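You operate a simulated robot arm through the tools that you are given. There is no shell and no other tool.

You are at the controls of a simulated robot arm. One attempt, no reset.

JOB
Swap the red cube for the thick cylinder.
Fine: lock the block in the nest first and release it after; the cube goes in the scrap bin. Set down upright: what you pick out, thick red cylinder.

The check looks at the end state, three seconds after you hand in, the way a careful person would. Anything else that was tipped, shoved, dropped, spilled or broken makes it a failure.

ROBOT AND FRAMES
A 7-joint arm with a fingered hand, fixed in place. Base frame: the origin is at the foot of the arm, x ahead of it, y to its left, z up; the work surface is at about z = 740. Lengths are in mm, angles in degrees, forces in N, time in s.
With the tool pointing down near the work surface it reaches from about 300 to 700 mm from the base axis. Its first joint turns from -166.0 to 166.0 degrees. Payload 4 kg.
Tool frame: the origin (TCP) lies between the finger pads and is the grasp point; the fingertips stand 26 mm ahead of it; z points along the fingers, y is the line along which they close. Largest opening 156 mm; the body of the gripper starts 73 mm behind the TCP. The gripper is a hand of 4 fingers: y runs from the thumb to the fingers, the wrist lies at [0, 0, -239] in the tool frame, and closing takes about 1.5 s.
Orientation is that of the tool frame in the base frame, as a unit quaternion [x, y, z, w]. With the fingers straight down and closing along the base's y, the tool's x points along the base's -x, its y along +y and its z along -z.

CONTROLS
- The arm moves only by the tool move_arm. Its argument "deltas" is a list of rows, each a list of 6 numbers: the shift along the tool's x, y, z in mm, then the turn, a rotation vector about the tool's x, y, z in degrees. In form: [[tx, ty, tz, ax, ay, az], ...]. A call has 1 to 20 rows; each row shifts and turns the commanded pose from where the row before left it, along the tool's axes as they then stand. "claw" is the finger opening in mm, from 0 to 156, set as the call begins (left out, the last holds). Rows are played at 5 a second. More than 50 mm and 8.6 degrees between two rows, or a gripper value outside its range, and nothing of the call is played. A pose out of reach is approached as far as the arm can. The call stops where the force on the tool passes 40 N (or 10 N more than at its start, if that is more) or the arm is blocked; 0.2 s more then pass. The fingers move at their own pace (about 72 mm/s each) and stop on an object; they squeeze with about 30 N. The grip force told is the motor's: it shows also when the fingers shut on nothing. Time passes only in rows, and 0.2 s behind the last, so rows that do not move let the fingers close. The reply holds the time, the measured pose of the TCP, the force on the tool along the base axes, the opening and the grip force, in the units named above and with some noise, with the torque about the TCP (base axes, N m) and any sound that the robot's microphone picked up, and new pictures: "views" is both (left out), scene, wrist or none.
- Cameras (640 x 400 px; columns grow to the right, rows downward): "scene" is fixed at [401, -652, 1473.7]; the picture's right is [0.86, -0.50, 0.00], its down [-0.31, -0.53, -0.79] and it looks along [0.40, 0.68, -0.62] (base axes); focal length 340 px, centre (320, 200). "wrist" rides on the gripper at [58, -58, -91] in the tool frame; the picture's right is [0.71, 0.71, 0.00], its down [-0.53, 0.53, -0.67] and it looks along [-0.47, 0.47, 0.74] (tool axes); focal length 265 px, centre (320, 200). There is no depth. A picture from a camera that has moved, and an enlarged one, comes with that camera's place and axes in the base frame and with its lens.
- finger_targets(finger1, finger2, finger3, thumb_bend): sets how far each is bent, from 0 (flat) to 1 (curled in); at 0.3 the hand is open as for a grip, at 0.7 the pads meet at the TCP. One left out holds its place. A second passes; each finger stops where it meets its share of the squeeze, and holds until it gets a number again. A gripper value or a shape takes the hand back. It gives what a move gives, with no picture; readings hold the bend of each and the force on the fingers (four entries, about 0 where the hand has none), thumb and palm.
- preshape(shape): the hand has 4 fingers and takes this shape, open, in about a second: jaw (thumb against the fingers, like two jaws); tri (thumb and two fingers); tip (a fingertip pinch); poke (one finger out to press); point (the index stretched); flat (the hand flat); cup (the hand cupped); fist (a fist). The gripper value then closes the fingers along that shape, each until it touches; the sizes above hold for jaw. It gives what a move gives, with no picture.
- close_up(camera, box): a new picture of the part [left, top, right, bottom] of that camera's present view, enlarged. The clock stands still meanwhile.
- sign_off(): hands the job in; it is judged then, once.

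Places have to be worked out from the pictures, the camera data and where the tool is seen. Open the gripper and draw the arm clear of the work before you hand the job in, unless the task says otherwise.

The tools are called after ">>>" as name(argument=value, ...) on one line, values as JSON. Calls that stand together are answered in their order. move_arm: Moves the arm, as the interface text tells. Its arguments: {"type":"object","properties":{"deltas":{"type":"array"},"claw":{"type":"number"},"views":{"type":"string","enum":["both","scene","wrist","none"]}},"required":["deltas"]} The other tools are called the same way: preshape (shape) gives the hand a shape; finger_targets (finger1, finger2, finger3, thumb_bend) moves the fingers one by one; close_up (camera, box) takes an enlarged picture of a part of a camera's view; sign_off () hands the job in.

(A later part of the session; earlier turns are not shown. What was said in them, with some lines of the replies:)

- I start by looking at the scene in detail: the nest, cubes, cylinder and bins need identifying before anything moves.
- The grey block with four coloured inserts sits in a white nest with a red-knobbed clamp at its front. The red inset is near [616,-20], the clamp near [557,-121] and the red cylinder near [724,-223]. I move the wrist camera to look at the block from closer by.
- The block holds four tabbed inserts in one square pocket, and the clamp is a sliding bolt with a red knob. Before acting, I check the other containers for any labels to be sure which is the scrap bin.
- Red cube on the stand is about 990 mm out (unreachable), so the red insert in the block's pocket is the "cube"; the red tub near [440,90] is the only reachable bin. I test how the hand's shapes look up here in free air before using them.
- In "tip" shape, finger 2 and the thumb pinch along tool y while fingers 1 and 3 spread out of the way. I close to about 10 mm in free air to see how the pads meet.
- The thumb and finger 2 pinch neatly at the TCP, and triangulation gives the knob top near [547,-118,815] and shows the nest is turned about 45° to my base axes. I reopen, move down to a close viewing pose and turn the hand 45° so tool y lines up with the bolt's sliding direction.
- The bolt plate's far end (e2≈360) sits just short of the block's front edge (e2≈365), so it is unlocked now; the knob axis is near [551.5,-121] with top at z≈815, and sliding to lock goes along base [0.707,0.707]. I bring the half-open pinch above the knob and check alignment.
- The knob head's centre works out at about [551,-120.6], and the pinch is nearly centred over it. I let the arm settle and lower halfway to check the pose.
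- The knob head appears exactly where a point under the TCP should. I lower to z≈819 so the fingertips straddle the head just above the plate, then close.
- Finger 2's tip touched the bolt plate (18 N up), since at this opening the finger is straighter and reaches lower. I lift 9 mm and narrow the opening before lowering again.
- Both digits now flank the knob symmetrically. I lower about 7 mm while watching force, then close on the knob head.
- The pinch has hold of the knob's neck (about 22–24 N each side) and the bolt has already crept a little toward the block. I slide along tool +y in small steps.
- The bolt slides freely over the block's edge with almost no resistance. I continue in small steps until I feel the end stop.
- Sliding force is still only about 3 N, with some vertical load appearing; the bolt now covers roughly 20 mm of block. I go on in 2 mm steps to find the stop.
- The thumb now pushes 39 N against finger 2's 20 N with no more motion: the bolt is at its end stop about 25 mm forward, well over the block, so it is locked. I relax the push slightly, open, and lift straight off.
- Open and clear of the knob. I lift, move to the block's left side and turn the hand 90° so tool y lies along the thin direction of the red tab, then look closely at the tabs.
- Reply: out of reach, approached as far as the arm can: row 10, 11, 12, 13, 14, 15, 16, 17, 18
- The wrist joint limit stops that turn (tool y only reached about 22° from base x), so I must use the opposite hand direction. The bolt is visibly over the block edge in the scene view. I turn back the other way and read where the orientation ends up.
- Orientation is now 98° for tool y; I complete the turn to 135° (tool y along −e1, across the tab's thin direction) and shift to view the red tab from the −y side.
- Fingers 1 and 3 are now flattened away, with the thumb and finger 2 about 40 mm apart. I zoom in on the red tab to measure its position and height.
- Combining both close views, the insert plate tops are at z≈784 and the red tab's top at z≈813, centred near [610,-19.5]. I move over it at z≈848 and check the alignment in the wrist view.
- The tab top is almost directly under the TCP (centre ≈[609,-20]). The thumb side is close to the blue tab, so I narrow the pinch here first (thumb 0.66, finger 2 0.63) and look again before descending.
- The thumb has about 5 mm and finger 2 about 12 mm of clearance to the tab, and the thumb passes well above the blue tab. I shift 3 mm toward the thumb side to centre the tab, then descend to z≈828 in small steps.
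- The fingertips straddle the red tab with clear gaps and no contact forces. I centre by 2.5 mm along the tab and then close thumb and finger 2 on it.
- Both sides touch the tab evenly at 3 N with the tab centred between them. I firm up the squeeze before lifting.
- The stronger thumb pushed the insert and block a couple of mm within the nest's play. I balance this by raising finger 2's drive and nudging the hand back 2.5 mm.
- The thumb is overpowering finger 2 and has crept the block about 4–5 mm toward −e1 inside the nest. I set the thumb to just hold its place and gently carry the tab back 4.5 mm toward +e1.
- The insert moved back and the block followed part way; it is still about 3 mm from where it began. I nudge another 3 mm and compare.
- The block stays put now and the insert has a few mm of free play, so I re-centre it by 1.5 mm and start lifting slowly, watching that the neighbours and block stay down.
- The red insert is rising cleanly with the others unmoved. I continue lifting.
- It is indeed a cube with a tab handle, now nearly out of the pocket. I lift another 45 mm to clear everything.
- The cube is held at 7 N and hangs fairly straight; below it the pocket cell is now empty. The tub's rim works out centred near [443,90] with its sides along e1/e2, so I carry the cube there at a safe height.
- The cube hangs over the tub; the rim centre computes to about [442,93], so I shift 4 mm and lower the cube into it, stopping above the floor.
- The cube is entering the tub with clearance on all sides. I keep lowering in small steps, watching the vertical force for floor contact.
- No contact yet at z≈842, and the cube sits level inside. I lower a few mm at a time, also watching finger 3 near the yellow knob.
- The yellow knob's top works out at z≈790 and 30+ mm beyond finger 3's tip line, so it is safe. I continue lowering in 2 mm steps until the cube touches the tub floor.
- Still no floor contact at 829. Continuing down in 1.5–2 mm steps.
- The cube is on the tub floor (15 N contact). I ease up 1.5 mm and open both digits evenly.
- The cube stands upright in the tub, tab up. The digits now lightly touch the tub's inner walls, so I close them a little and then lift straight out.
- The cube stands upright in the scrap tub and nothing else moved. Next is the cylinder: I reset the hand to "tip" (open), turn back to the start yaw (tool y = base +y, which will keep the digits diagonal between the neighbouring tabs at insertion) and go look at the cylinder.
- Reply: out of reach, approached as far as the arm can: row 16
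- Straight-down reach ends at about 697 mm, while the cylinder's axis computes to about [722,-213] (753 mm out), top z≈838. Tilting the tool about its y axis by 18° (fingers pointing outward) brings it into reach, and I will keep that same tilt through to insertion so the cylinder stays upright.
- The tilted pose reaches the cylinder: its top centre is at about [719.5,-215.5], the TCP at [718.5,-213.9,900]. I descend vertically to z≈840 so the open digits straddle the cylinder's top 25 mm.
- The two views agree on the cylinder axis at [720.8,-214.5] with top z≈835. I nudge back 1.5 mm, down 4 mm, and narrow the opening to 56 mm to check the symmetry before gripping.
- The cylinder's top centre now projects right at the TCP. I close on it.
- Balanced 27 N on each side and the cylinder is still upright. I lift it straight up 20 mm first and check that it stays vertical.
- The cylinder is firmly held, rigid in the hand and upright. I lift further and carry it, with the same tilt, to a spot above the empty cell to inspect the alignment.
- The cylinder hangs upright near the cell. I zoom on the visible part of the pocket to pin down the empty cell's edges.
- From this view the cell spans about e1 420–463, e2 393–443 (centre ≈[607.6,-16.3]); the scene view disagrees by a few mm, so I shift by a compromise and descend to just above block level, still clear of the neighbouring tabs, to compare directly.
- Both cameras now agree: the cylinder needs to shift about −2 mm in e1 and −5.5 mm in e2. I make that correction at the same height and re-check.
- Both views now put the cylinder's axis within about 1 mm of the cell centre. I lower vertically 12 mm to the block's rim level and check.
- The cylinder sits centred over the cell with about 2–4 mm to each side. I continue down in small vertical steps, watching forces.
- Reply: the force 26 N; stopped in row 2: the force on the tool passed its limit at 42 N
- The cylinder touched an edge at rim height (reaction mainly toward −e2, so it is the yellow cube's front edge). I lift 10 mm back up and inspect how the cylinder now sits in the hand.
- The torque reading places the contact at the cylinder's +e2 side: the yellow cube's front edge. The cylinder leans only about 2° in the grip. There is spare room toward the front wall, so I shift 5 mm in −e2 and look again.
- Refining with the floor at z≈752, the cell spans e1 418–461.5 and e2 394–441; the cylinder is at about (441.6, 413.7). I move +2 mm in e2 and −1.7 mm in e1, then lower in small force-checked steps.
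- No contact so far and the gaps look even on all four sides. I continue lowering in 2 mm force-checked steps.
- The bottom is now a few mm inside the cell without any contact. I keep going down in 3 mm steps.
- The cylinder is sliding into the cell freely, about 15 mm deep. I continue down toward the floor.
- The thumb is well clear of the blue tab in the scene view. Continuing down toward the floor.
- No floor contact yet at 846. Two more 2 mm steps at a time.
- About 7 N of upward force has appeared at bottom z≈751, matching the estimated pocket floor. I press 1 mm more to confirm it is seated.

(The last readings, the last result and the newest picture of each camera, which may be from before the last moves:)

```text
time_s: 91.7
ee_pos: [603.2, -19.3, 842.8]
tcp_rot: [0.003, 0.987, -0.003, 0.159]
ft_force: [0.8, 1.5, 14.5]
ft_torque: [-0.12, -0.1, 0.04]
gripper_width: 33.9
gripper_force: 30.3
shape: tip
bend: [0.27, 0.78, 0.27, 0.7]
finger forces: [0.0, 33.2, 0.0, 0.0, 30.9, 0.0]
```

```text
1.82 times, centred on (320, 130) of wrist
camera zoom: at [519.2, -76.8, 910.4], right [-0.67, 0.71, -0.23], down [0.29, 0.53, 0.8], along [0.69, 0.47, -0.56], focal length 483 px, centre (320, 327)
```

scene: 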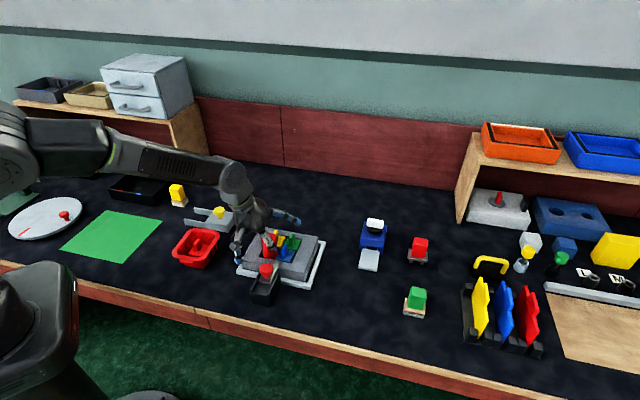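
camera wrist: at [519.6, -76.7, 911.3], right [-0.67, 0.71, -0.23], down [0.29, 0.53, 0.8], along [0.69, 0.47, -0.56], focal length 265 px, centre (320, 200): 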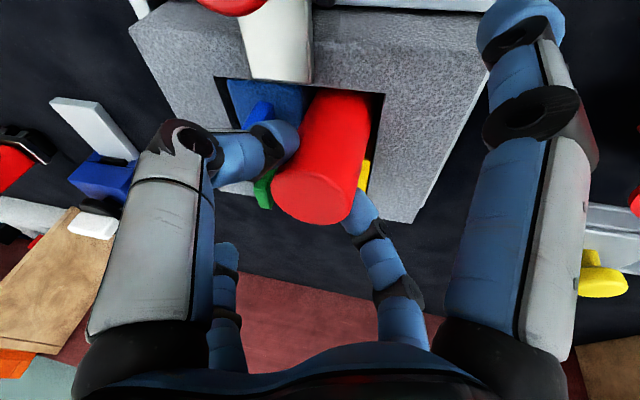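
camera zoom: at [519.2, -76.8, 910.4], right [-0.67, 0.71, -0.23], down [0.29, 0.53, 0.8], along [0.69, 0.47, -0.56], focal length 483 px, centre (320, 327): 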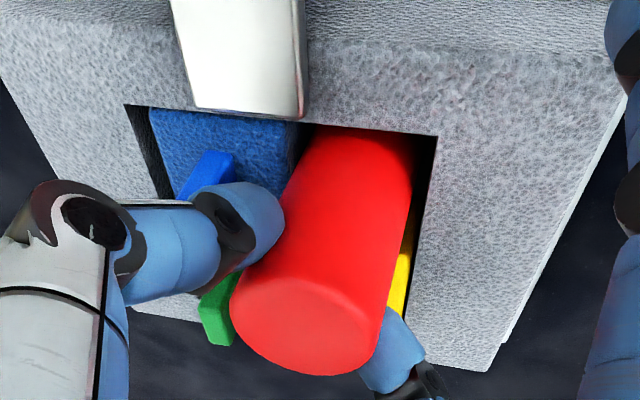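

Force rose to 14 N over 1 mm, so it rests on the floor. I relieve 1 mm, then open the pinch moderately so the cylinder stands free.

>>> move_arm(deltas=[[-0.3, 0, -1.0, 0, 0, 0], [0, 0, 0, 0, 0, 0]], views="none")

>>> move_arm(deltas=[[0, 0, 0, 0, 0, 0], [0, 0, 0, 0, 0, 0], [0, 0, 0, 0, 0, 0]], claw=46, views="both")

>>> close_up(camera="wrist", box=[220, 20, 420, 240])

>>> close_up(camera="scene", box=[235, 205, 325, 275])

```text
time_s: 92.3
ee_pos: [602.0, -19.5, 842.6]
tcp_rot: [0.003, 0.987, -0.002, 0.159]
ft_force: [1.3, 1.5, 12.8]
ft_torque: [-0.05, -0.06, 0.05]
gripper_width: 33.9
gripper_force: 30.1
shape: tip
bend: [0.27, 0.78, 0.27, 0.7]
finger forces: [0.0, 33.0, 0.0, 0.0, 30.6, 0.0]
```

```text
time_s: 93.1
ee_pos: [602.0, -19.9, 841.7]
tcp_rot: [0.003, 0.987, -0.002, 0.158]
ft_force: [0.2, 0.7, 0.1]
ft_torque: [-0.03, -0.02, -0.02]
gripper_width: 45.7
gripper_force: 0.1
shape: tip
bend: [0.12, 0.48, 0.12, 0.7]
finger forces: [0.0, 0.0, 0.0, 0.1, 0.1, 0.0]
camera wrist: at [518.9, -77.5, 910.4], right [-0.67, 0.71, -0.22], down [0.29, 0.53, 0.8], along [0.68, 0.47, -0.56], focal length 265 px, centre (320, 200)
```

scene: 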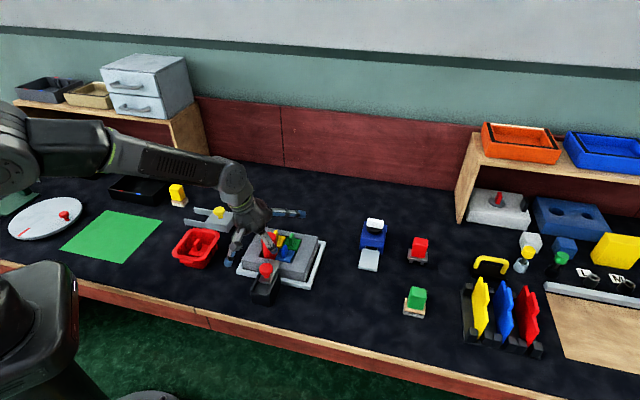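
wrist: 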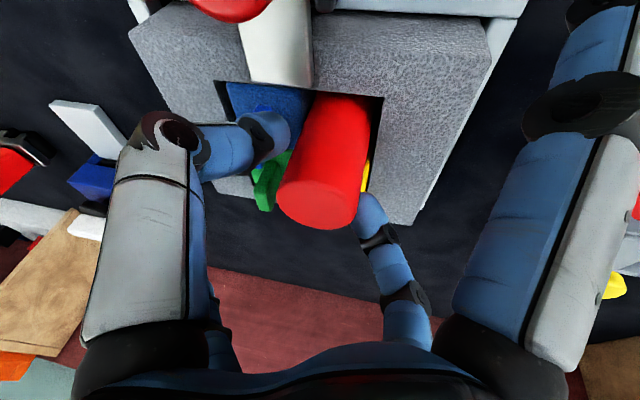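

```text
1.82 times, centred on (320, 130) of wrist
camera zoom: at [518.9, -77.5, 910.4], right [-0.67, 0.71, -0.22], down [0.29, 0.53, 0.8], along [0.68, 0.47, -0.56], focal length 483 px, centre (320, 327)
```

zoom: 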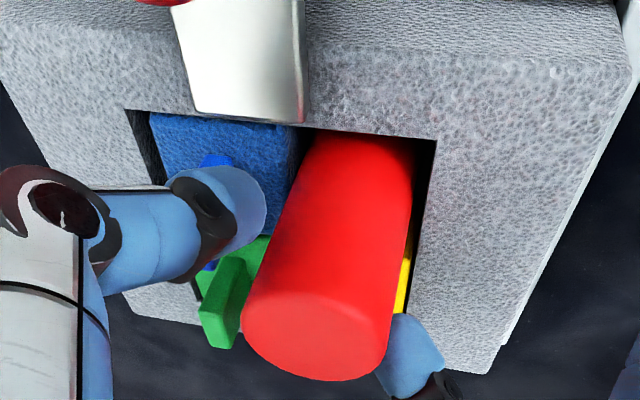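

```text
5.71 times, centred on (280, 240) of scene
camera zoom: at [401.0, -652.0, 1473.7], right [0.86, -0.5, 0.0], down [-0.31, -0.53, -0.79], along [0.4, 0.68, -0.62], focal length 1940 px, centre (549, -29)
```

zoom: 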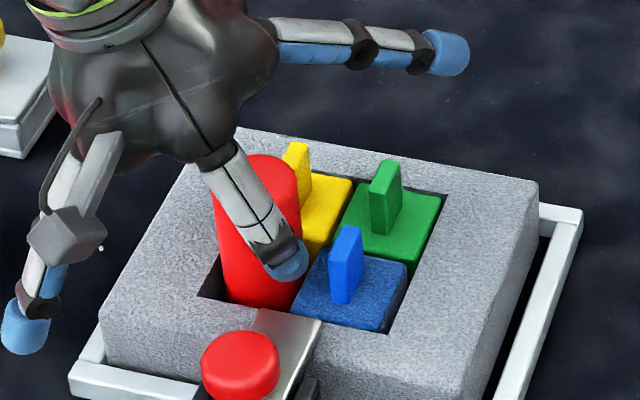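

The cylinder is free and settled upright in its cell. I withdraw straight up slowly first, then faster.

>>> move_arm(deltas=[[-1.5, 0, -4.75, 0, 0, 0], [-1.5, 0, -4.75, 0, 0, 0], [-3.1, 0, -9.5, 0, 0, 0], [-3.1, 0, -9.5, 0, 0, 0], [-4.6, 0, -14.2, 0, 0, 0], [-6.2, 0, -19, 0, 0, 0], [0, 0, 0, 0, 0, 0]], views="both")

>>> close_up(camera="scene", box=[235, 205, 325, 275])

>>> close_up(camera="wrist", box=[220, 0, 420, 200])

```text
time_s: 94.7
ee_pos: [604.6, -19.3, 907.6]
tcp_rot: [0.003, 0.987, -0.003, 0.159]
ft_force: [-0.3, 0.7, -0.1]
ft_torque: [0.0, -0.01, 0.0]
gripper_width: 45.7
gripper_force: 0.1
shape: tip
bend: [0.12, 0.48, 0.12, 0.7]
finger forces: [0.1, 0.0, 0.1, 0.0, 0.1, 0.0]
camera wrist: at [520.4, -76.8, 976.4], right [-0.67, 0.71, -0.22], down [0.29, 0.53, 0.8], along [0.69, 0.47, -0.56], focal length 265 px, centre (320, 200)
```

scene: 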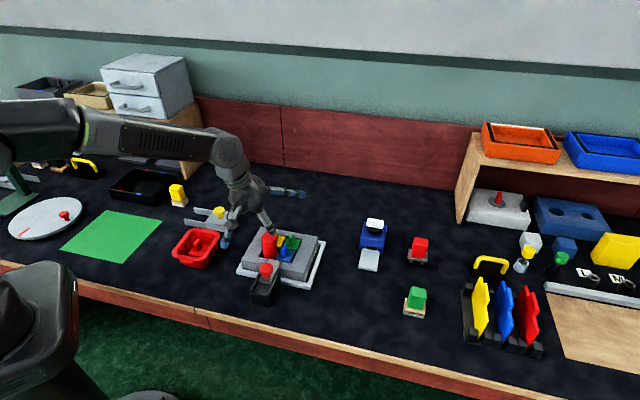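
wrist: 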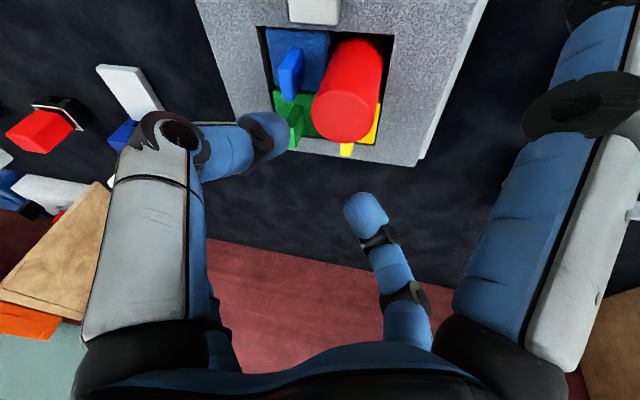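

```text
5.71 times, centred on (280, 240) of scene
camera zoom: at [401.0, -652.0, 1473.7], right [0.86, -0.5, 0.0], down [-0.31, -0.53, -0.79], along [0.4, 0.68, -0.62], focal length 1940 px, centre (549, -29)
```

zoom: 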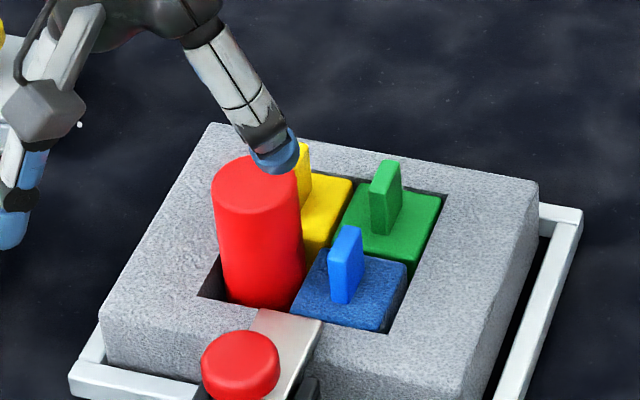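

```text
2.00 times, centred on (320, 100) of wrist
camera zoom: at [520.4, -76.8, 976.4], right [-0.67, 0.71, -0.22], down [0.29, 0.53, 0.8], along [0.69, 0.47, -0.56], focal length 531 px, centre (320, 400)
```

zoom: 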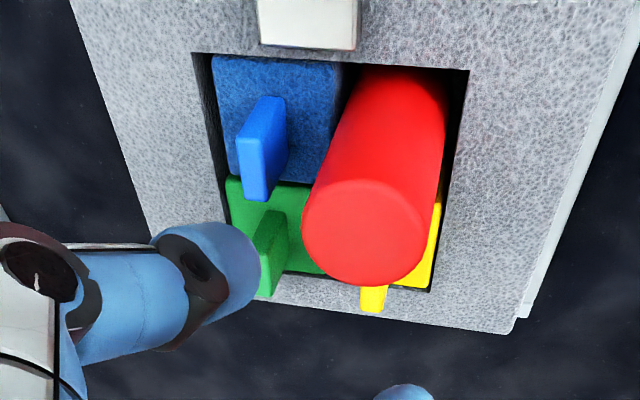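

The cylinder stands upright in the former red cell with all neighbours in place. Now I release the lock: I raise, take the tilt out, return to the yaw used on the knob, and go above the knob's locked position near [568.5,-103.5].

>>> move_arm(deltas=[[-14.1, 0, -42.7, 0, 0, 0], [0, 0, 0, 0, 6.1, 0], [0, 0, 0, 0, 6.1, 0], [0, 0, 0, 0, 6.1, 0], [18, -42.1, 0, 0, 0, 0], [18, -42.1, 0, 0, 0, 0], [0, 0, 0, 0, 0, 7.5], [0, 0, 0, 0, 0, 7.5], [0, 0, 0, 0, 0, 7.5], [0, 0, 0, 0, 0, 7.5], [0, 0, 0, 0, 0, 7.5], [0, 0, 0, 0, 0, 7.5], [0, 0, 30, 0, 0, 0], [0, 0, 30, 0, 0, 0], [0, 0, 0, 0, 0, 0], [0, 0, 0, 0, 0, 0]], claw=62, views="both")

>>> close_up(camera="wrist", box=[200, 40, 440, 240])

>>> close_up(camera="scene", box=[220, 205, 330, 305])

```text
time_s: 98.1
ee_pos: [569.1, -104.6, 889.6]
tcp_rot: [0.386, 0.922, -0.002, 0.0]
ft_force: [0.2, 0.2, -0.2]
ft_torque: [0.03, 0.01, 0.01]
gripper_width: 61.6
gripper_force: 0.0
shape: tip
bend: [0.12, 0.42, 0.12, 0.7]
finger forces: [0.0, 0.0, 0.0, 0.0, 0.0, 0.1]
camera wrist: at [487.0, -104.2, 982.0], right [0.01, 1.0, 0.0], down [0.74, 0.0, 0.67], along [0.67, -0.01, -0.74], focal length 265 px, centre (320, 200)
```

scene: 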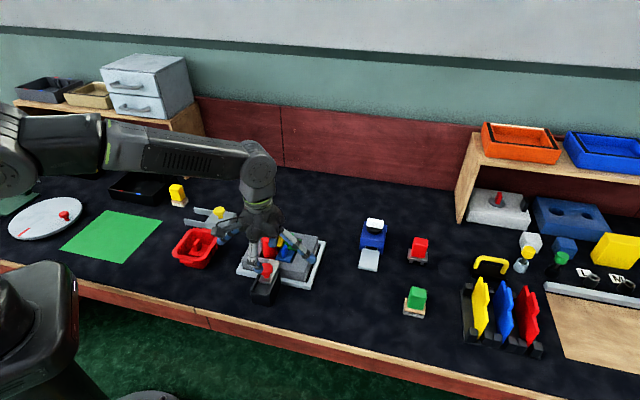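
wrist: 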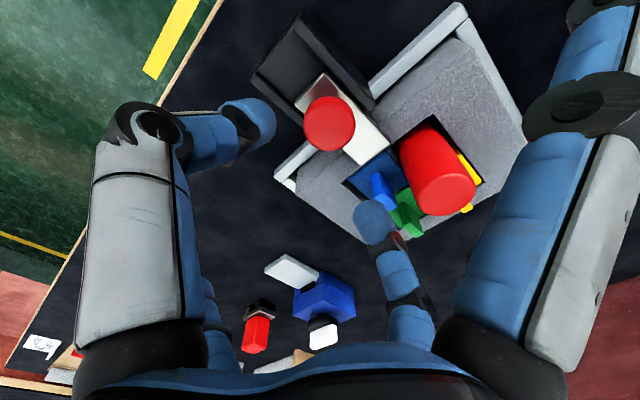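

```text
2.00 times, centred on (320, 140) of wrist
camera zoom: at [487.0, -104.2, 982.0], right [0.01, 1.0, 0.0], down [0.74, 0.0, 0.67], along [0.67, -0.01, -0.74], focal length 531 px, centre (320, 320)
```

zoom: 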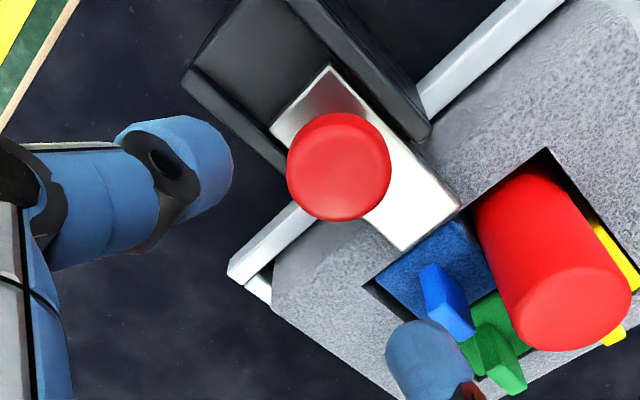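

```text
4.00 times, centred on (275, 255) of scene
camera zoom: at [401.0, -652.0, 1473.7], right [0.86, -0.5, 0.0], down [-0.31, -0.53, -0.79], along [0.4, 0.68, -0.62], focal length 1358 px, centre (500, -20)
```

zoom: 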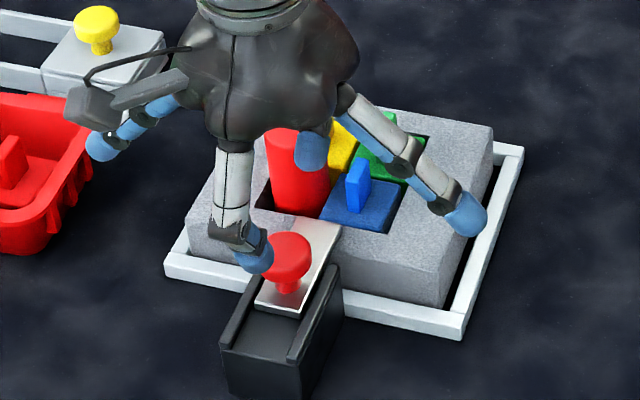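

The knob is at about [570,-99.5] now. I centre over it and lower to z≈830.

>>> move_arm(deltas=[[2.6, 4.2, 0, 0, 0, 0], [0, 0, 22, 0, 0, 0], [0, 0, 22, 0, 0, 0], [0, 0, 14, 0, 0, 0], [0, 0, 0, 0, 0, 0], [0, 0, 0, 0, 0, 0]], views="both")

>>> close_up(camera="wrist", box=[200, 60, 440, 240])

>>> close_up(camera="scene", box=[220, 205, 330, 305])

```text
time_s: 99.5
ee_pos: [568.4, -100.0, 834.1]
tcp_rot: [0.386, 0.923, -0.002, -0.001]
ft_force: [0.4, -0.2, -0.1]
ft_torque: [-0.02, -0.02, 0.01]
gripper_width: 61.5
gripper_force: 0.1
shape: tip
bend: [0.12, 0.42, 0.12, 0.7]
finger forces: [0.0, 0.2, 0.0, 0.0, 0.0, 0.0]
camera wrist: at [486.8, -99.3, 924.7], right [0.01, 1.0, 0.0], down [0.74, 0.0, 0.67], along [0.67, -0.01, -0.74], focal length 265 px, centre (320, 200)
```

scene: 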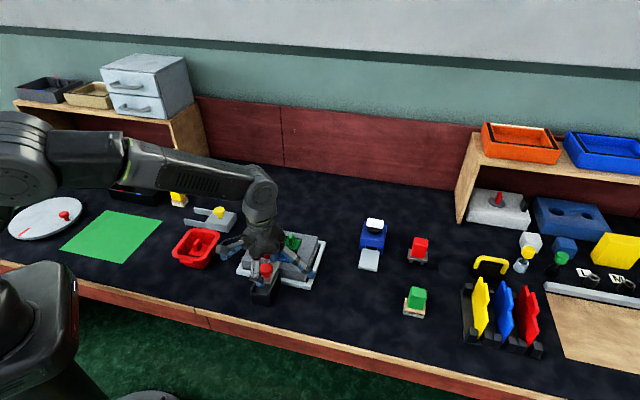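
wrist: 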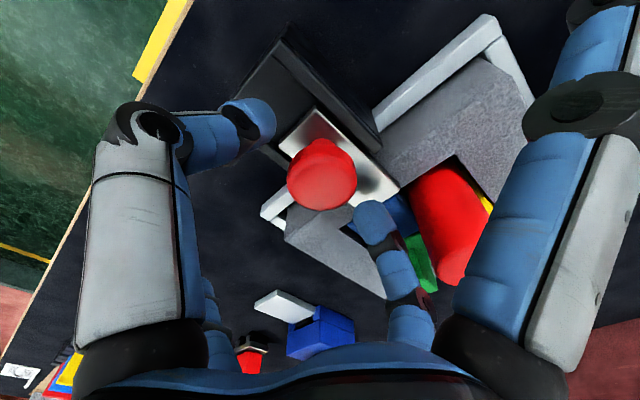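

```text
2.22 times, centred on (320, 150) of wrist
camera zoom: at [486.8, -99.3, 924.7], right [0.01, 1.0, 0.0], down [0.74, 0.0, 0.67], along [0.67, -0.01, -0.74], focal length 590 px, centre (320, 311)
```

zoom: 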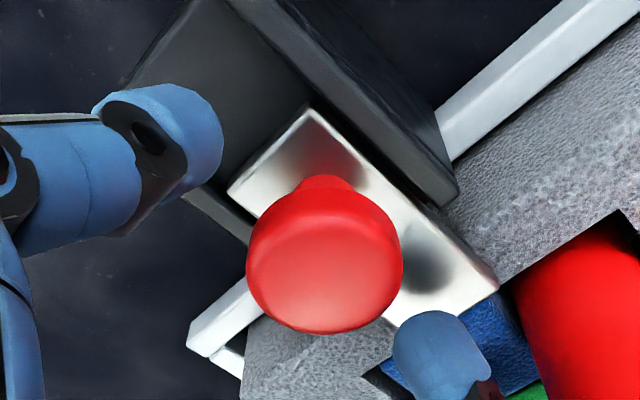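

```text
4.00 times, centred on (275, 255) of scene
camera zoom: at [401.0, -652.0, 1473.7], right [0.86, -0.5, 0.0], down [-0.31, -0.53, -0.79], along [0.4, 0.68, -0.62], focal length 1358 px, centre (500, -20)
```

zoom: 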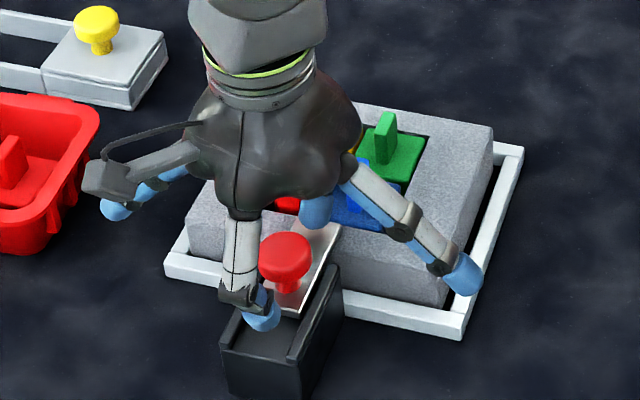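

The knob is centred within 2 mm. I lower to z≈824 and close on its neck.

>>> move_arm(deltas=[[0, 1.5, 4, 0, 0, 0], [0, 0, 4, 0, 0, 0], [0, 0, 2.5, 0, 0, 0], [0, 0, 0, 0, 0, 0]], claw=58, views="none")

>>> move_arm(deltas=[[0, 0, 0, 0, 0, 0], [0, 0, 0, 0, 0, 0], [0, 0, 0, 0, 0, 0], [0, 0, 0, 0, 0, 0], [0, 0, 0, 0, 0, 0]], claw=22, views="both")

>>> close_up(camera="wrist", box=[200, 60, 440, 240])

```text
time_s: 100.5
ee_pos: [568.2, -97.7, 821.6]
tcp_rot: [0.386, 0.923, -0.001, 0.002]
ft_force: [1.5, 1.3, 6.6]
ft_torque: [0.17, -0.23, -0.04]
gripper_width: 59.1
gripper_force: 0.2
shape: tip
bend: [0.12, 0.43, 0.12, 0.7]
finger forces: [0.0, 7.2, 0.1, 0.0, 0.0, 0.0]
```

```text
time_s: 101.7
ee_pos: [567.1, -100.1, 821.5]
tcp_rot: [0.387, 0.922, -0.003, 0.0]
ft_force: [-13.8, -6.6, 5.8]
ft_torque: [-0.61, 0.83, -0.07]
gripper_width: 22.2
gripper_force: 29.5
shape: tip
bend: [0.27, 0.78, 0.27, 0.7]
finger forces: [0.1, 20.8, 0.0, 0.0, 35.6, 0.0]
camera wrist: at [485.8, -98.4, 913.3], right [0.01, 1.0, 0.0], down [0.75, 0.0, 0.67], along [0.67, -0.01, -0.75], focal length 265 px, centre (320, 200)
```

scene: 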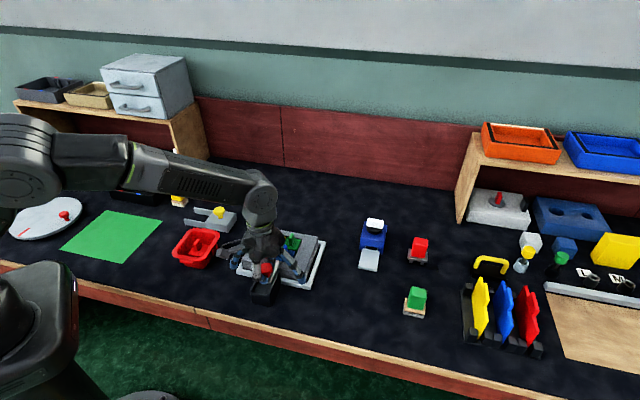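
wrist: 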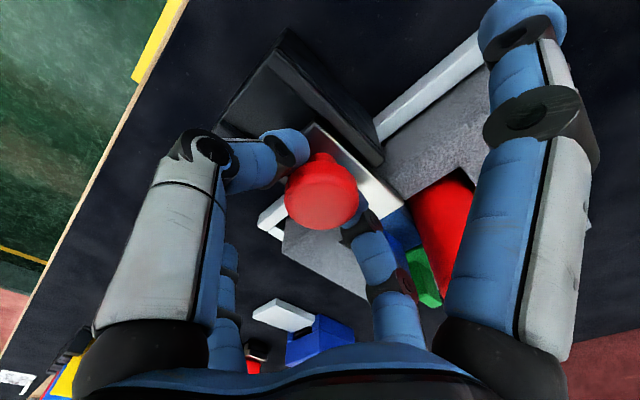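

```text
2.22 times, centred on (320, 150) of wrist
camera zoom: at [485.8, -98.4, 913.3], right [0.01, 1.0, 0.0], down [0.75, 0.0, 0.67], along [0.67, -0.01, -0.75], focal length 590 px, centre (320, 311)
```

zoom: 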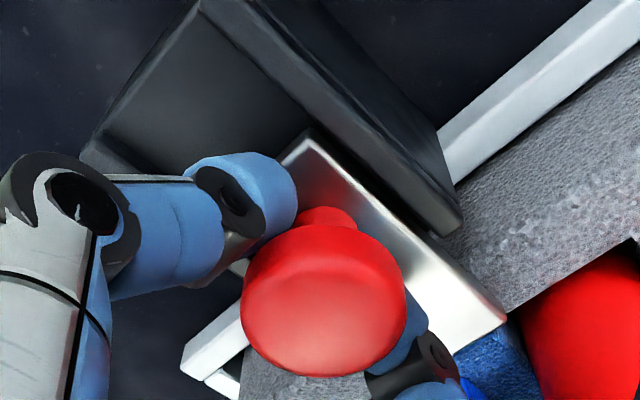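

The neck is gripped. I slide the knob back along tool −y in small steps.

>>> move_arm(deltas=[[0, -4, 0, 0, 0, 0], [0, -4, 0, 0, 0, 0], [0, -4, 0, 0, 0, 0], [0, -4, 0, 0, 0, 0], [0, -4, 0, 0, 0, 0], [0, 0, 0, 0, 0, 0]], views="wrist")

>>> close_up(camera="wrist", box=[200, 60, 440, 240])

>>> close_up(camera="scene", box=[220, 205, 330, 305])

```text
time_s: 103.1
ee_pos: [554.7, -111.9, 822.3]
tcp_rot: [0.385, 0.923, -0.002, -0.001]
ft_force: [2.2, -1.3, -19.8]
ft_torque: [0.22, -0.29, 0.02]
gripper_width: 19.8
gripper_force: 29.9
shape: tip
bend: [0.27, 0.77, 0.27, 0.65]
finger forces: [0.1, 25.1, 0.1, 0.1, 27.2, 0.1]
camera wrist: at [472.9, -110.0, 914.1], right [0.01, 1.0, 0.0], down [0.75, 0.0, 0.67], along [0.67, -0.01, -0.75], focal length 265 px, centre (320, 200)
```

wrist: 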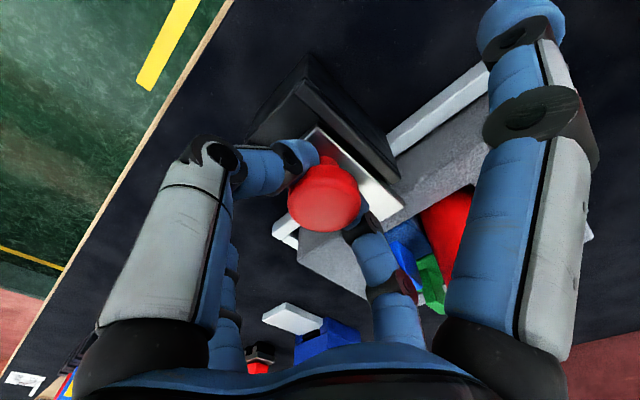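

```text
2.22 times, centred on (320, 150) of wrist
camera zoom: at [472.9, -110.0, 914.1], right [0.01, 1.0, 0.0], down [0.75, 0.0, 0.67], along [0.67, -0.01, -0.75], focal length 590 px, centre (320, 311)
```

zoom: 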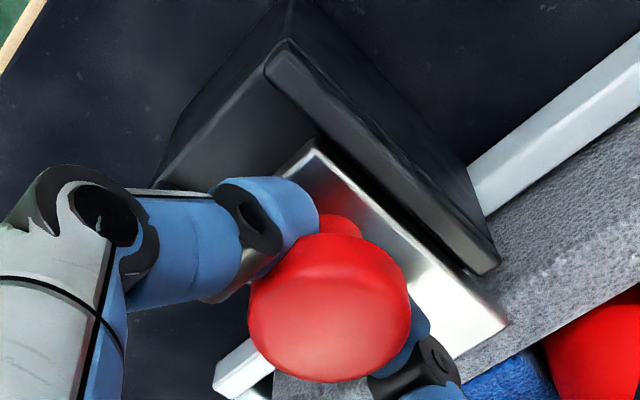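

```text
4.00 times, centred on (275, 255) of scene
camera zoom: at [401.0, -652.0, 1473.7], right [0.86, -0.5, 0.0], down [-0.31, -0.53, -0.79], along [0.4, 0.68, -0.62], focal length 1358 px, centre (500, -20)
```

zoom: 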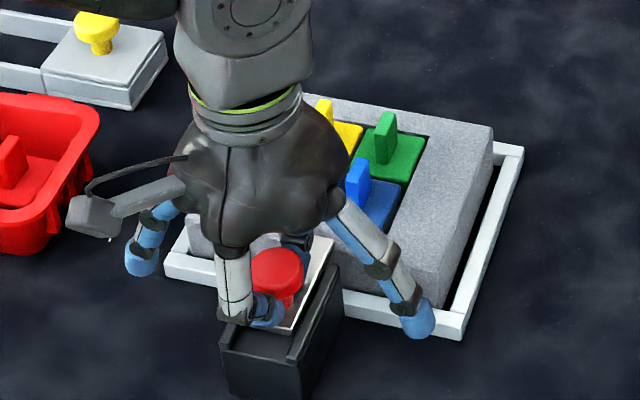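

The bolt is about 17 mm back and moving with the hand. I ease down 1 mm to relieve the vertical load and continue until its rear stop.

>>> move_arm(deltas=[[0, -3, 1, 0, 0, 0], [0, -3, 0.5, 0, 0, 0], [0, -3, 0, 0, 0, 0], [0, 0, 0, 0, 0, 0]], views="wrist")

>>> close_up(camera="wrist", box=[200, 60, 440, 240])

>>> close_up(camera="scene", box=[220, 205, 330, 305])

```text
time_s: 104.1
ee_pos: [547.6, -117.9, 822.1]
tcp_rot: [0.385, 0.923, -0.002, 0.001]
ft_force: [2.1, -0.7, -10.5]
ft_torque: [0.3, -0.34, 0.01]
gripper_width: 20.2
gripper_force: 29.9
shape: tip
bend: [0.27, 0.78, 0.27, 0.64]
finger forces: [0.1, 25.7, 0.0, 0.0, 25.1, 0.0]
camera wrist: at [466.0, -116.7, 913.2], right [0.01, 1.0, 0.0], down [0.74, 0.0, 0.67], along [0.67, -0.01, -0.74], focal length 265 px, centre (320, 200)
```

wrist: 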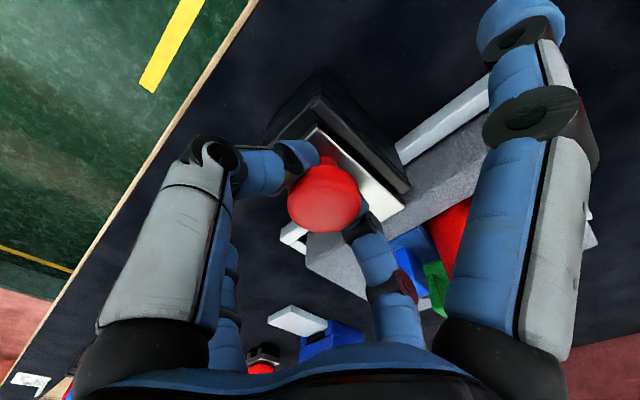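

```text
2.22 times, centred on (320, 150) of wrist
camera zoom: at [466.0, -116.7, 913.2], right [0.01, 1.0, 0.0], down [0.74, 0.0, 0.67], along [0.67, -0.01, -0.74], focal length 590 px, centre (320, 311)
```

zoom: 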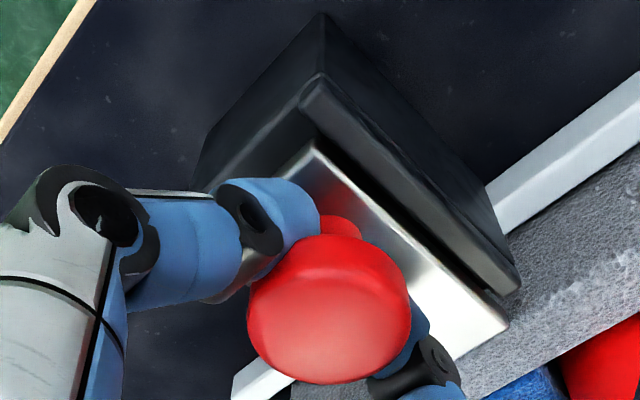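

```text
4.00 times, centred on (275, 255) of scene
camera zoom: at [401.0, -652.0, 1473.7], right [0.86, -0.5, 0.0], down [-0.31, -0.53, -0.79], along [0.4, 0.68, -0.62], focal length 1358 px, centre (500, -20)
```

zoom: 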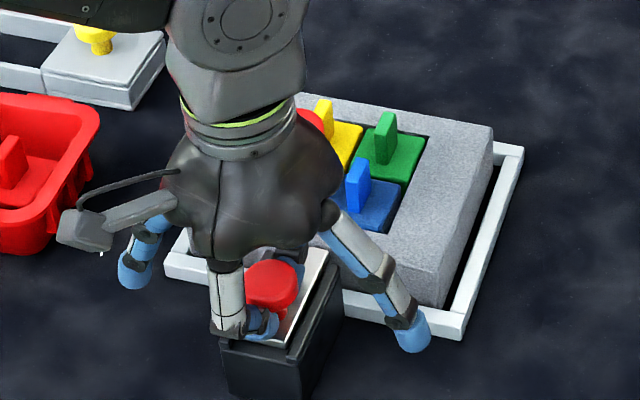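

The bolt is nearly back where it started; by comparison with the first close-ups it needs about 4 mm more. I keep pulling in 2 mm steps until it stops.

>>> move_arm(deltas=[[0, -2, 0.5, 0, 0, 0], [0, -2, 0, 0, 0, 0], [0, -1.5, 0, 0, 0, 0], [0, 0, 0, 0, 0, 0]], views="wrist")

>>> close_up(camera="wrist", box=[180, 60, 440, 240])

```text
time_s: 105.1
ee_pos: [544.4, -121.9, 821.3]
tcp_rot: [0.385, 0.923, -0.002, 0.001]
ft_force: [1.7, 0.1, -9.2]
ft_torque: [0.26, -0.31, 0.03]
gripper_width: 20.2
gripper_force: 29.7
shape: tip
bend: [0.27, 0.78, 0.27, 0.64]
finger forces: [0.0, 25.6, 0.1, 0.0, 25.0, 0.0]
camera wrist: at [461.9, -121.2, 913.1], right [0.01, 1.0, 0.0], down [0.74, 0.0, 0.67], along [0.67, -0.01, -0.74], focal length 265 px, centre (320, 200)
```

wrist: 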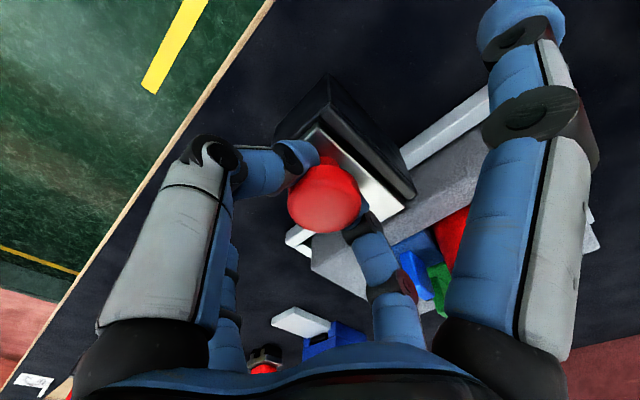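

```text
2.22 times, centred on (310, 150) of wrist
camera zoom: at [461.9, -121.2, 913.1], right [0.01, 1.0, 0.0], down [0.74, 0.0, 0.67], along [0.67, -0.01, -0.74], focal length 590 px, centre (342, 311)
```

zoom: 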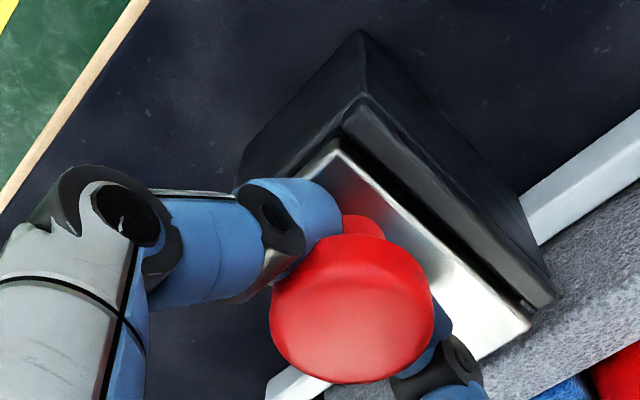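

The plate-to-rail gap now matches the original unlocked picture, and there is still no hard stop. I try 2 mm more to feel for the rear stop.

>>> move_arm(deltas=[[0, -2, 0, 0, 0, 0], [0, 0, 0, 0, 0, 0]], views="none")

>>> close_up(camera="wrist", box=[180, 60, 440, 240])

>>> close_up(camera="scene", box=[220, 205, 330, 305])

```text
time_s: 105.7
ee_pos: [543.4, -123.7, 821.0]
tcp_rot: [0.385, 0.923, -0.001, 0.0]
ft_force: [4.9, 2.8, -8.4]
ft_torque: [0.32, -0.37, 0.01]
gripper_width: 20.2
gripper_force: 30.1
shape: tip
bend: [0.27, 0.78, 0.27, 0.63]
finger forces: [0.0, 28.0, 0.1, 0.1, 23.7, 0.0]
```

```text
2.22 times, centred on (310, 150) of wrist
camera zoom: at [461.3, -121.8, 913.0], right [0.01, 1.0, 0.0], down [0.74, 0.0, 0.67], along [0.67, -0.01, -0.74], focal length 590 px, centre (342, 311)
```

zoom: 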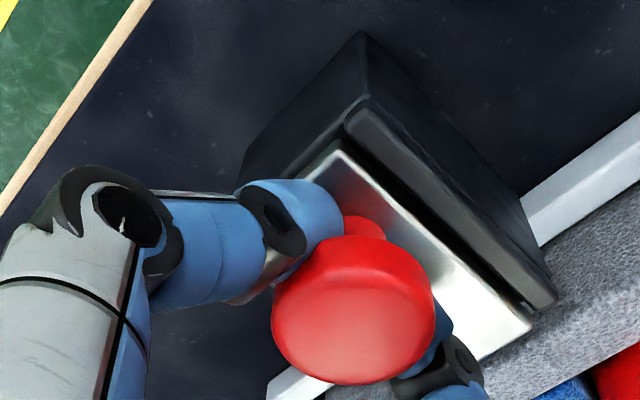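

```text
4.00 times, centred on (275, 255) of scene
camera zoom: at [401.0, -652.0, 1473.7], right [0.86, -0.5, 0.0], down [-0.31, -0.53, -0.79], along [0.4, 0.68, -0.62], focal length 1358 px, centre (500, -20)
```

zoom: 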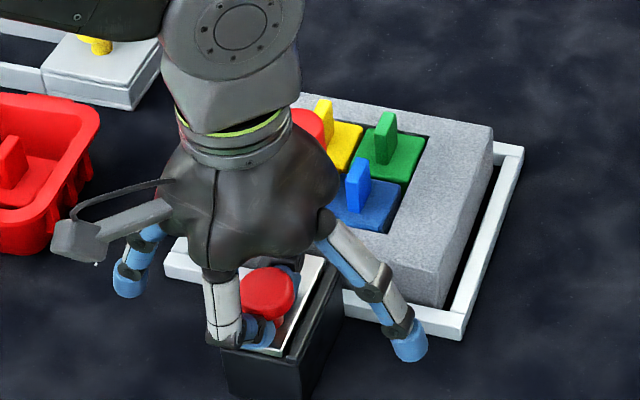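

Finger 2 now pulls 28 N against 24 N with no further motion: the bolt is at its rear stop, fully released. I ease off, open and lift away.

>>> move_arm(deltas=[[0, 1.5, 0.5, 0, 0, 0], [0, 0, 0, 0, 0, 0]], views="none")

>>> move_arm(deltas=[[0, 0, 0, 0, 0, 0], [0, 0, 0, 0, 0, 0], [0, 0, 0, 0, 0, 0], [0, 0, 0, 0, 0, 0]], claw=62, views="wrist")

>>> close_up(camera="wrist", box=[180, 60, 440, 240])

```text
time_s: 106.3
ee_pos: [542.9, -121.7, 820.8]
tcp_rot: [0.386, 0.923, -0.002, 0.0]
ft_force: [-0.1, 1.0, -1.8]
ft_torque: [0.32, -0.33, -0.01]
gripper_width: 20.8
gripper_force: 29.7
shape: tip
bend: [0.27, 0.78, 0.27, 0.62]
finger forces: [0.0, 27.4, 0.1, 0.1, 23.9, 0.0]
```

```text
time_s: 107.3
ee_pos: [544.2, -121.8, 820.5]
tcp_rot: [0.385, 0.923, -0.001, 0.001]
ft_force: [-0.1, -2.3, 7.3]
ft_torque: [0.16, -0.16, 0.0]
gripper_width: 60.5
gripper_force: 0.1
shape: tip
bend: [0.12, 0.81, 0.12, 0.7]
finger forces: [0.1, 7.7, 0.0, 0.0, 0.0, 0.0]
camera wrist: at [462.3, -121.3, 912.6], right [0.01, 1.0, 0.0], down [0.74, 0.0, 0.67], along [0.67, -0.01, -0.74], focal length 265 px, centre (320, 200)
```

wrist: 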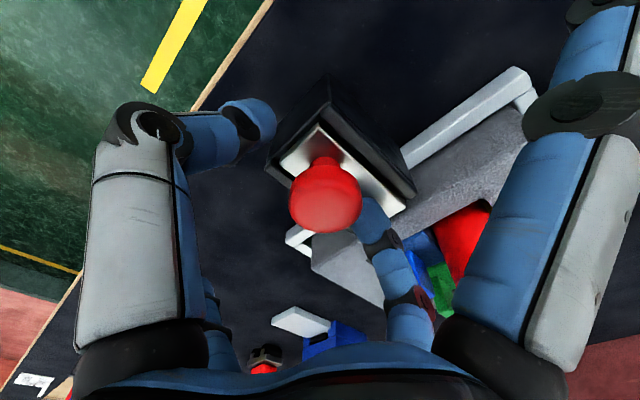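

```text
2.22 times, centred on (310, 150) of wrist
camera zoom: at [462.3, -121.3, 912.6], right [0.01, 1.0, 0.0], down [0.74, 0.0, 0.67], along [0.67, -0.01, -0.74], focal length 590 px, centre (342, 311)
```

zoom: 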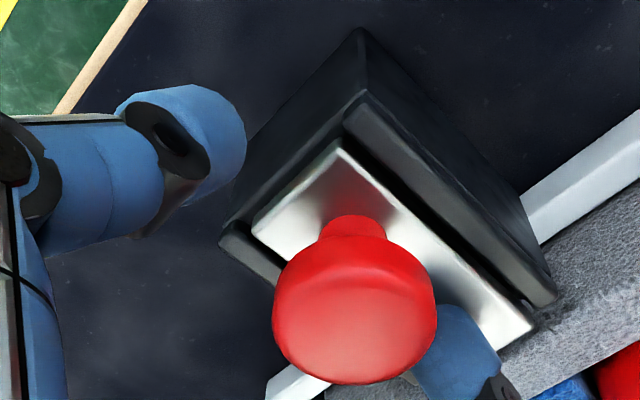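

Finger 2's tip is still pressing on the plate next to the knob (7.7 N). I raise 2 mm to unload it, then shift it away from the knob head before lifting further.

>>> move_arm(deltas=[[0, 0, -2, 0, 0, 0], [0, 0, 0, 0, 0, 0], [0, 0, 0, 0, 0, 0]], views="none")

>>> close_up(camera="wrist", box=[180, 60, 440, 240])

>>> close_up(camera="scene", box=[230, 235, 310, 305])

```text
time_s: 108.1
ee_pos: [544.0, -121.3, 822.8]
tcp_rot: [0.386, 0.922, -0.001, -0.001]
ft_force: [0.0, -0.4, 2.7]
ft_torque: [0.06, -0.05, 0.02]
gripper_width: 61.0
gripper_force: 0.1
shape: tip
bend: [0.12, 0.43, 0.12, 0.7]
finger forces: [0.0, 2.1, 0.1, 0.0, 0.0, 0.0]
```

```text
2.22 times, centred on (310, 150) of wrist
camera zoom: at [462.1, -120.7, 914.2], right [0.01, 1.0, 0.0], down [0.74, 0.0, 0.67], along [0.67, -0.01, -0.74], focal length 590 px, centre (342, 311)
```

zoom: 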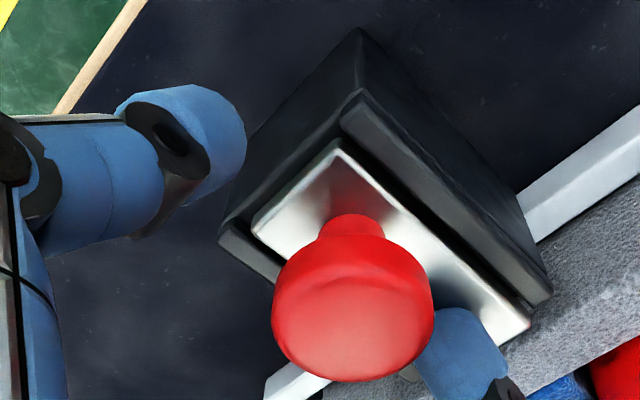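

```text
5.71 times, centred on (270, 270) of scene
camera zoom: at [401.0, -652.0, 1473.7], right [0.86, -0.5, 0.0], down [-0.31, -0.53, -0.79], along [0.4, 0.68, -0.62], focal length 1940 px, centre (606, -200)
```

zoom: 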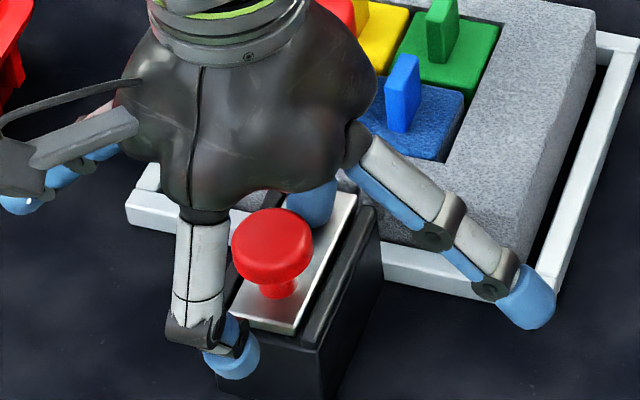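

Finger 2 has sprung back to its normal shape and the contact is down to 2 N. I lift straight up now.

>>> move_arm(deltas=[[0, 0, -3, 0, 0, 0], [0, 1.5, -4, 0, 0, 0], [0, 0, -10, 0, 0, 0], [0, 0, -25, 0, 0, 0], [0, 0, -45, 0, 0, 0], [0, 0, -45, 0, 0, 0], [0, 0, 0, 0, 0, 0], [0, 0, 0, 0, 0, 0]], views="both")

>>> close_up(camera="wrist", box=[200, 20, 440, 220])

>>> close_up(camera="scene", box=[230, 205, 330, 305])

```text
time_s: 109.9
ee_pos: [544.4, -119.4, 953.8]
tcp_rot: [0.387, 0.922, -0.002, 0.0]
ft_force: [0.0, 0.0, 1.0]
ft_torque: [0.03, 0.02, 0.03]
gripper_width: 61.6
gripper_force: 0.1
shape: tip
bend: [0.12, 0.42, 0.12, 0.7]
finger forces: [0.1, 0.0, 0.0, 0.1, 0.1, 0.0]
camera wrist: at [462.4, -118.3, 1044.6], right [0.01, 1.0, 0.0], down [0.74, 0.0, 0.67], along [0.67, -0.01, -0.74], focal length 265 px, centre (320, 200)
```

scene: 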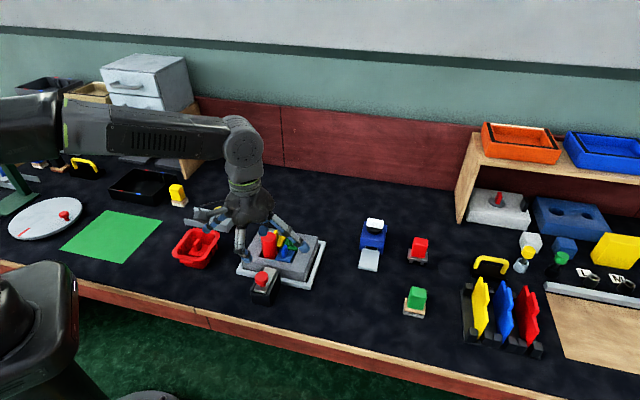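
wrist: 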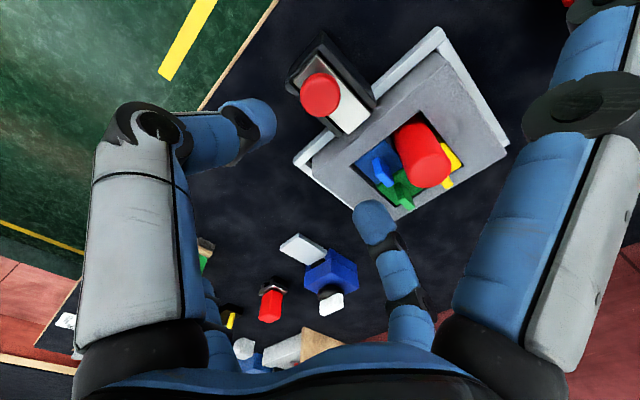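

```text
2.00 times, centred on (320, 120) of wrist
camera zoom: at [462.4, -118.3, 1044.6], right [0.01, 1.0, 0.0], down [0.74, 0.0, 0.67], along [0.67, -0.01, -0.74], focal length 531 px, centre (320, 360)
```

zoom: 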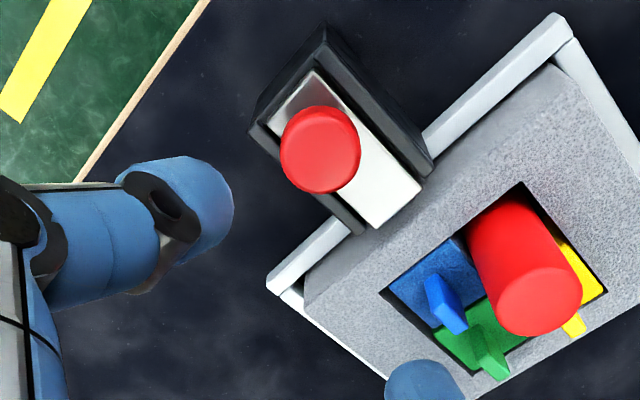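

```text
4.00 times, centred on (280, 255) of scene
camera zoom: at [401.0, -652.0, 1473.7], right [0.86, -0.5, 0.0], down [-0.31, -0.53, -0.79], along [0.4, 0.68, -0.62], focal length 1358 px, centre (480, -20)
```

zoom: 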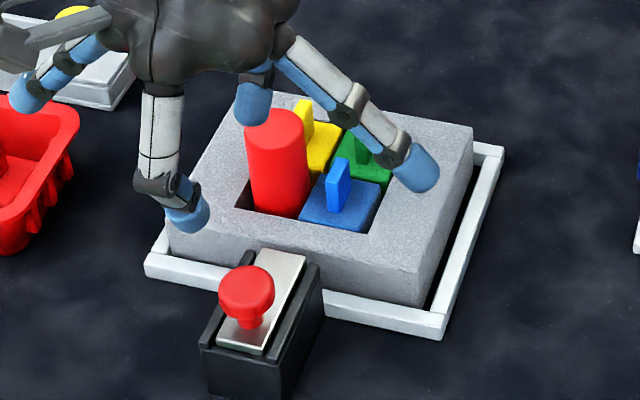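

The bolt is retracted and the cylinder, cubes and block sit in place. I raise the arm, return to the start yaw and draw well clear of the work with the hand open.

>>> move_arm(deltas=[[0, 0, -45, 0, 0, 0], [0, 0, -45, 0, 0, 0], [0, 0, 0, 0, 0, -7.6], [0, 0, 0, 0, 0, -7.6], [0, 0, 0, 0, 0, -7.6], [0, 0, 0, 0, 0, -7.6], [0, 0, 0, 0, 0, -7.6], [0, 0, 0, 0, 0, -7.6], [20, 40, 0, 0, 0, 0], [20, 40, 0, 0, 0, 0], [20, 40, 0, 0, 0, 0], [20, 40, 0, 0, 0, 0], [20, 40, 0, 0, 0, 0], [0, 0, 0, 0, 0, 0], [0, 0, 0, 0, 0, 0]], claw=156, views="both")

>>> close_up(camera="scene", box=[220, 205, 340, 310])

>>> close_up(camera="scene", box=[160, 170, 340, 310])

```text
time_s: 113.1
ee_pos: [447.4, 80.7, 1044.1]
tcp_rot: [-0.002, 1.0, -0.002, -0.001]
ft_force: [1.1, 0.3, 0.3]
ft_torque: [-0.05, -0.02, 0.0]
gripper_width: 156.0
gripper_force: 0.1
shape: tip
bend: [0.12, 0.3, 0.12, 0.3]
finger forces: [0.0, 0.1, 0.0, 0.0, 0.1, 0.0]
camera wrist: at [388.7, 21.8, 1135.8], right [-0.71, 0.7, 0.0], down [0.52, 0.53, 0.67], along [0.47, 0.47, -0.75], focal length 265 px, centre (320, 200)
```

scene: 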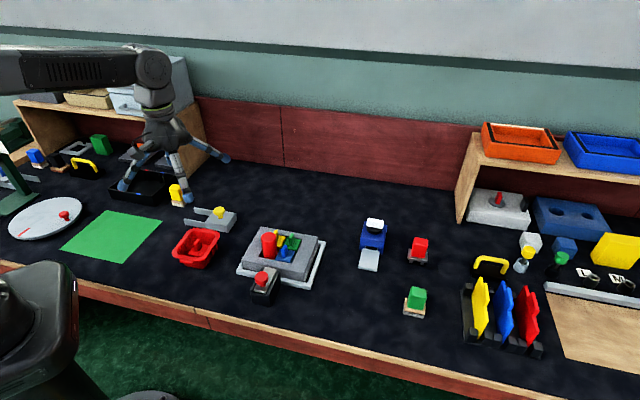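
wrist: 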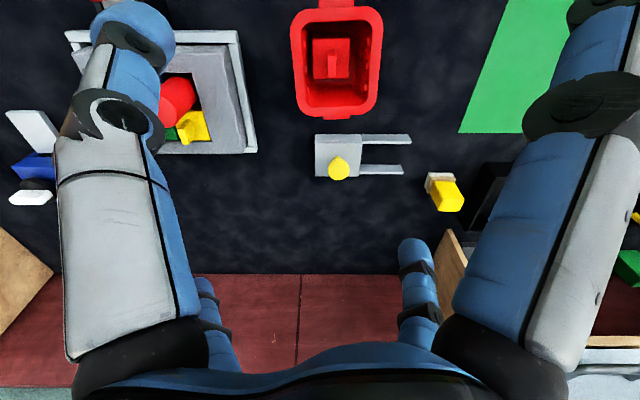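

```text
3.81 times, centred on (280, 258) of scene
camera zoom: at [401.0, -652.0, 1473.7], right [0.86, -0.5, 0.0], down [-0.31, -0.53, -0.79], along [0.4, 0.68, -0.62], focal length 1294 px, centre (472, -19)
```

zoom: 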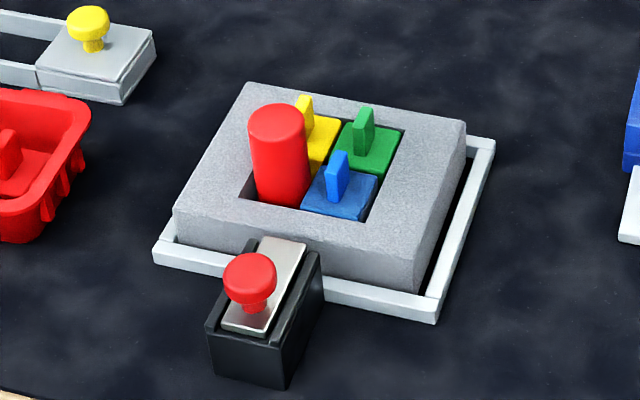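

```text
2.86 times, centred on (250, 240) of scene
camera zoom: at [401.0, -652.0, 1473.7], right [0.86, -0.5, 0.0], down [-0.31, -0.53, -0.79], along [0.4, 0.68, -0.62], focal length 970 px, centre (520, 86)
```

zoom: 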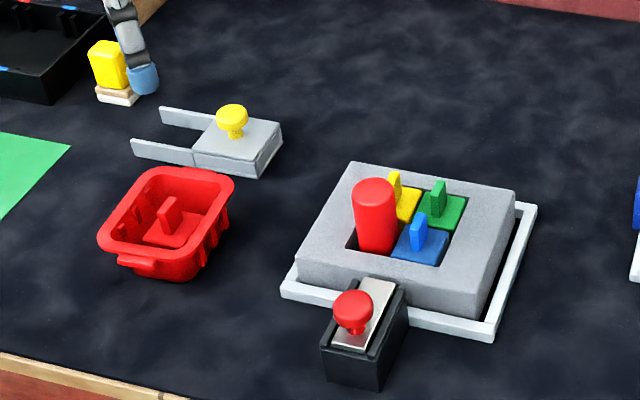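

Compared with the very first close-up, the clamp is back in its original retracted position. The cube stands upright in the scrap tub and the cylinder stands upright in its cell. The other objects are where they were, apart from about 4 mm of block shift inside the nest's play. The hand is open and clear, so I hand in.

>>> sign_off()

```text
The job is handed in.
```

I swapped the red cube for the thick red cylinder and handed the job in. The result of the check isn't in yet.

- **Lock:** I slid the bolt over the block to its end stop before picking anything. Afterwards I pulled it back to its rear stop, where it sat at the start.
- **Red cube:** It stands upright, tab up, in the red tub near the block. Nothing was labelled, so I took that tub to be the scrap bin because it was the only bin in reach.
- **Thick cylinder:** It stands upright in the cell the red cube came from. On the first try it caught the edge of the yellow cube. I lifted it, moved it a few millimetres, and it then went in without touching anything.
- **Block:** My grip on the cube's tab pushed the block about 4 mm sideways in the nest, even with the lock on. I left it there. The blue cube also moved a few millimetres inside the pocket.

In the final pictures, nothing else appears to have moved. The hand is open and well above the work.
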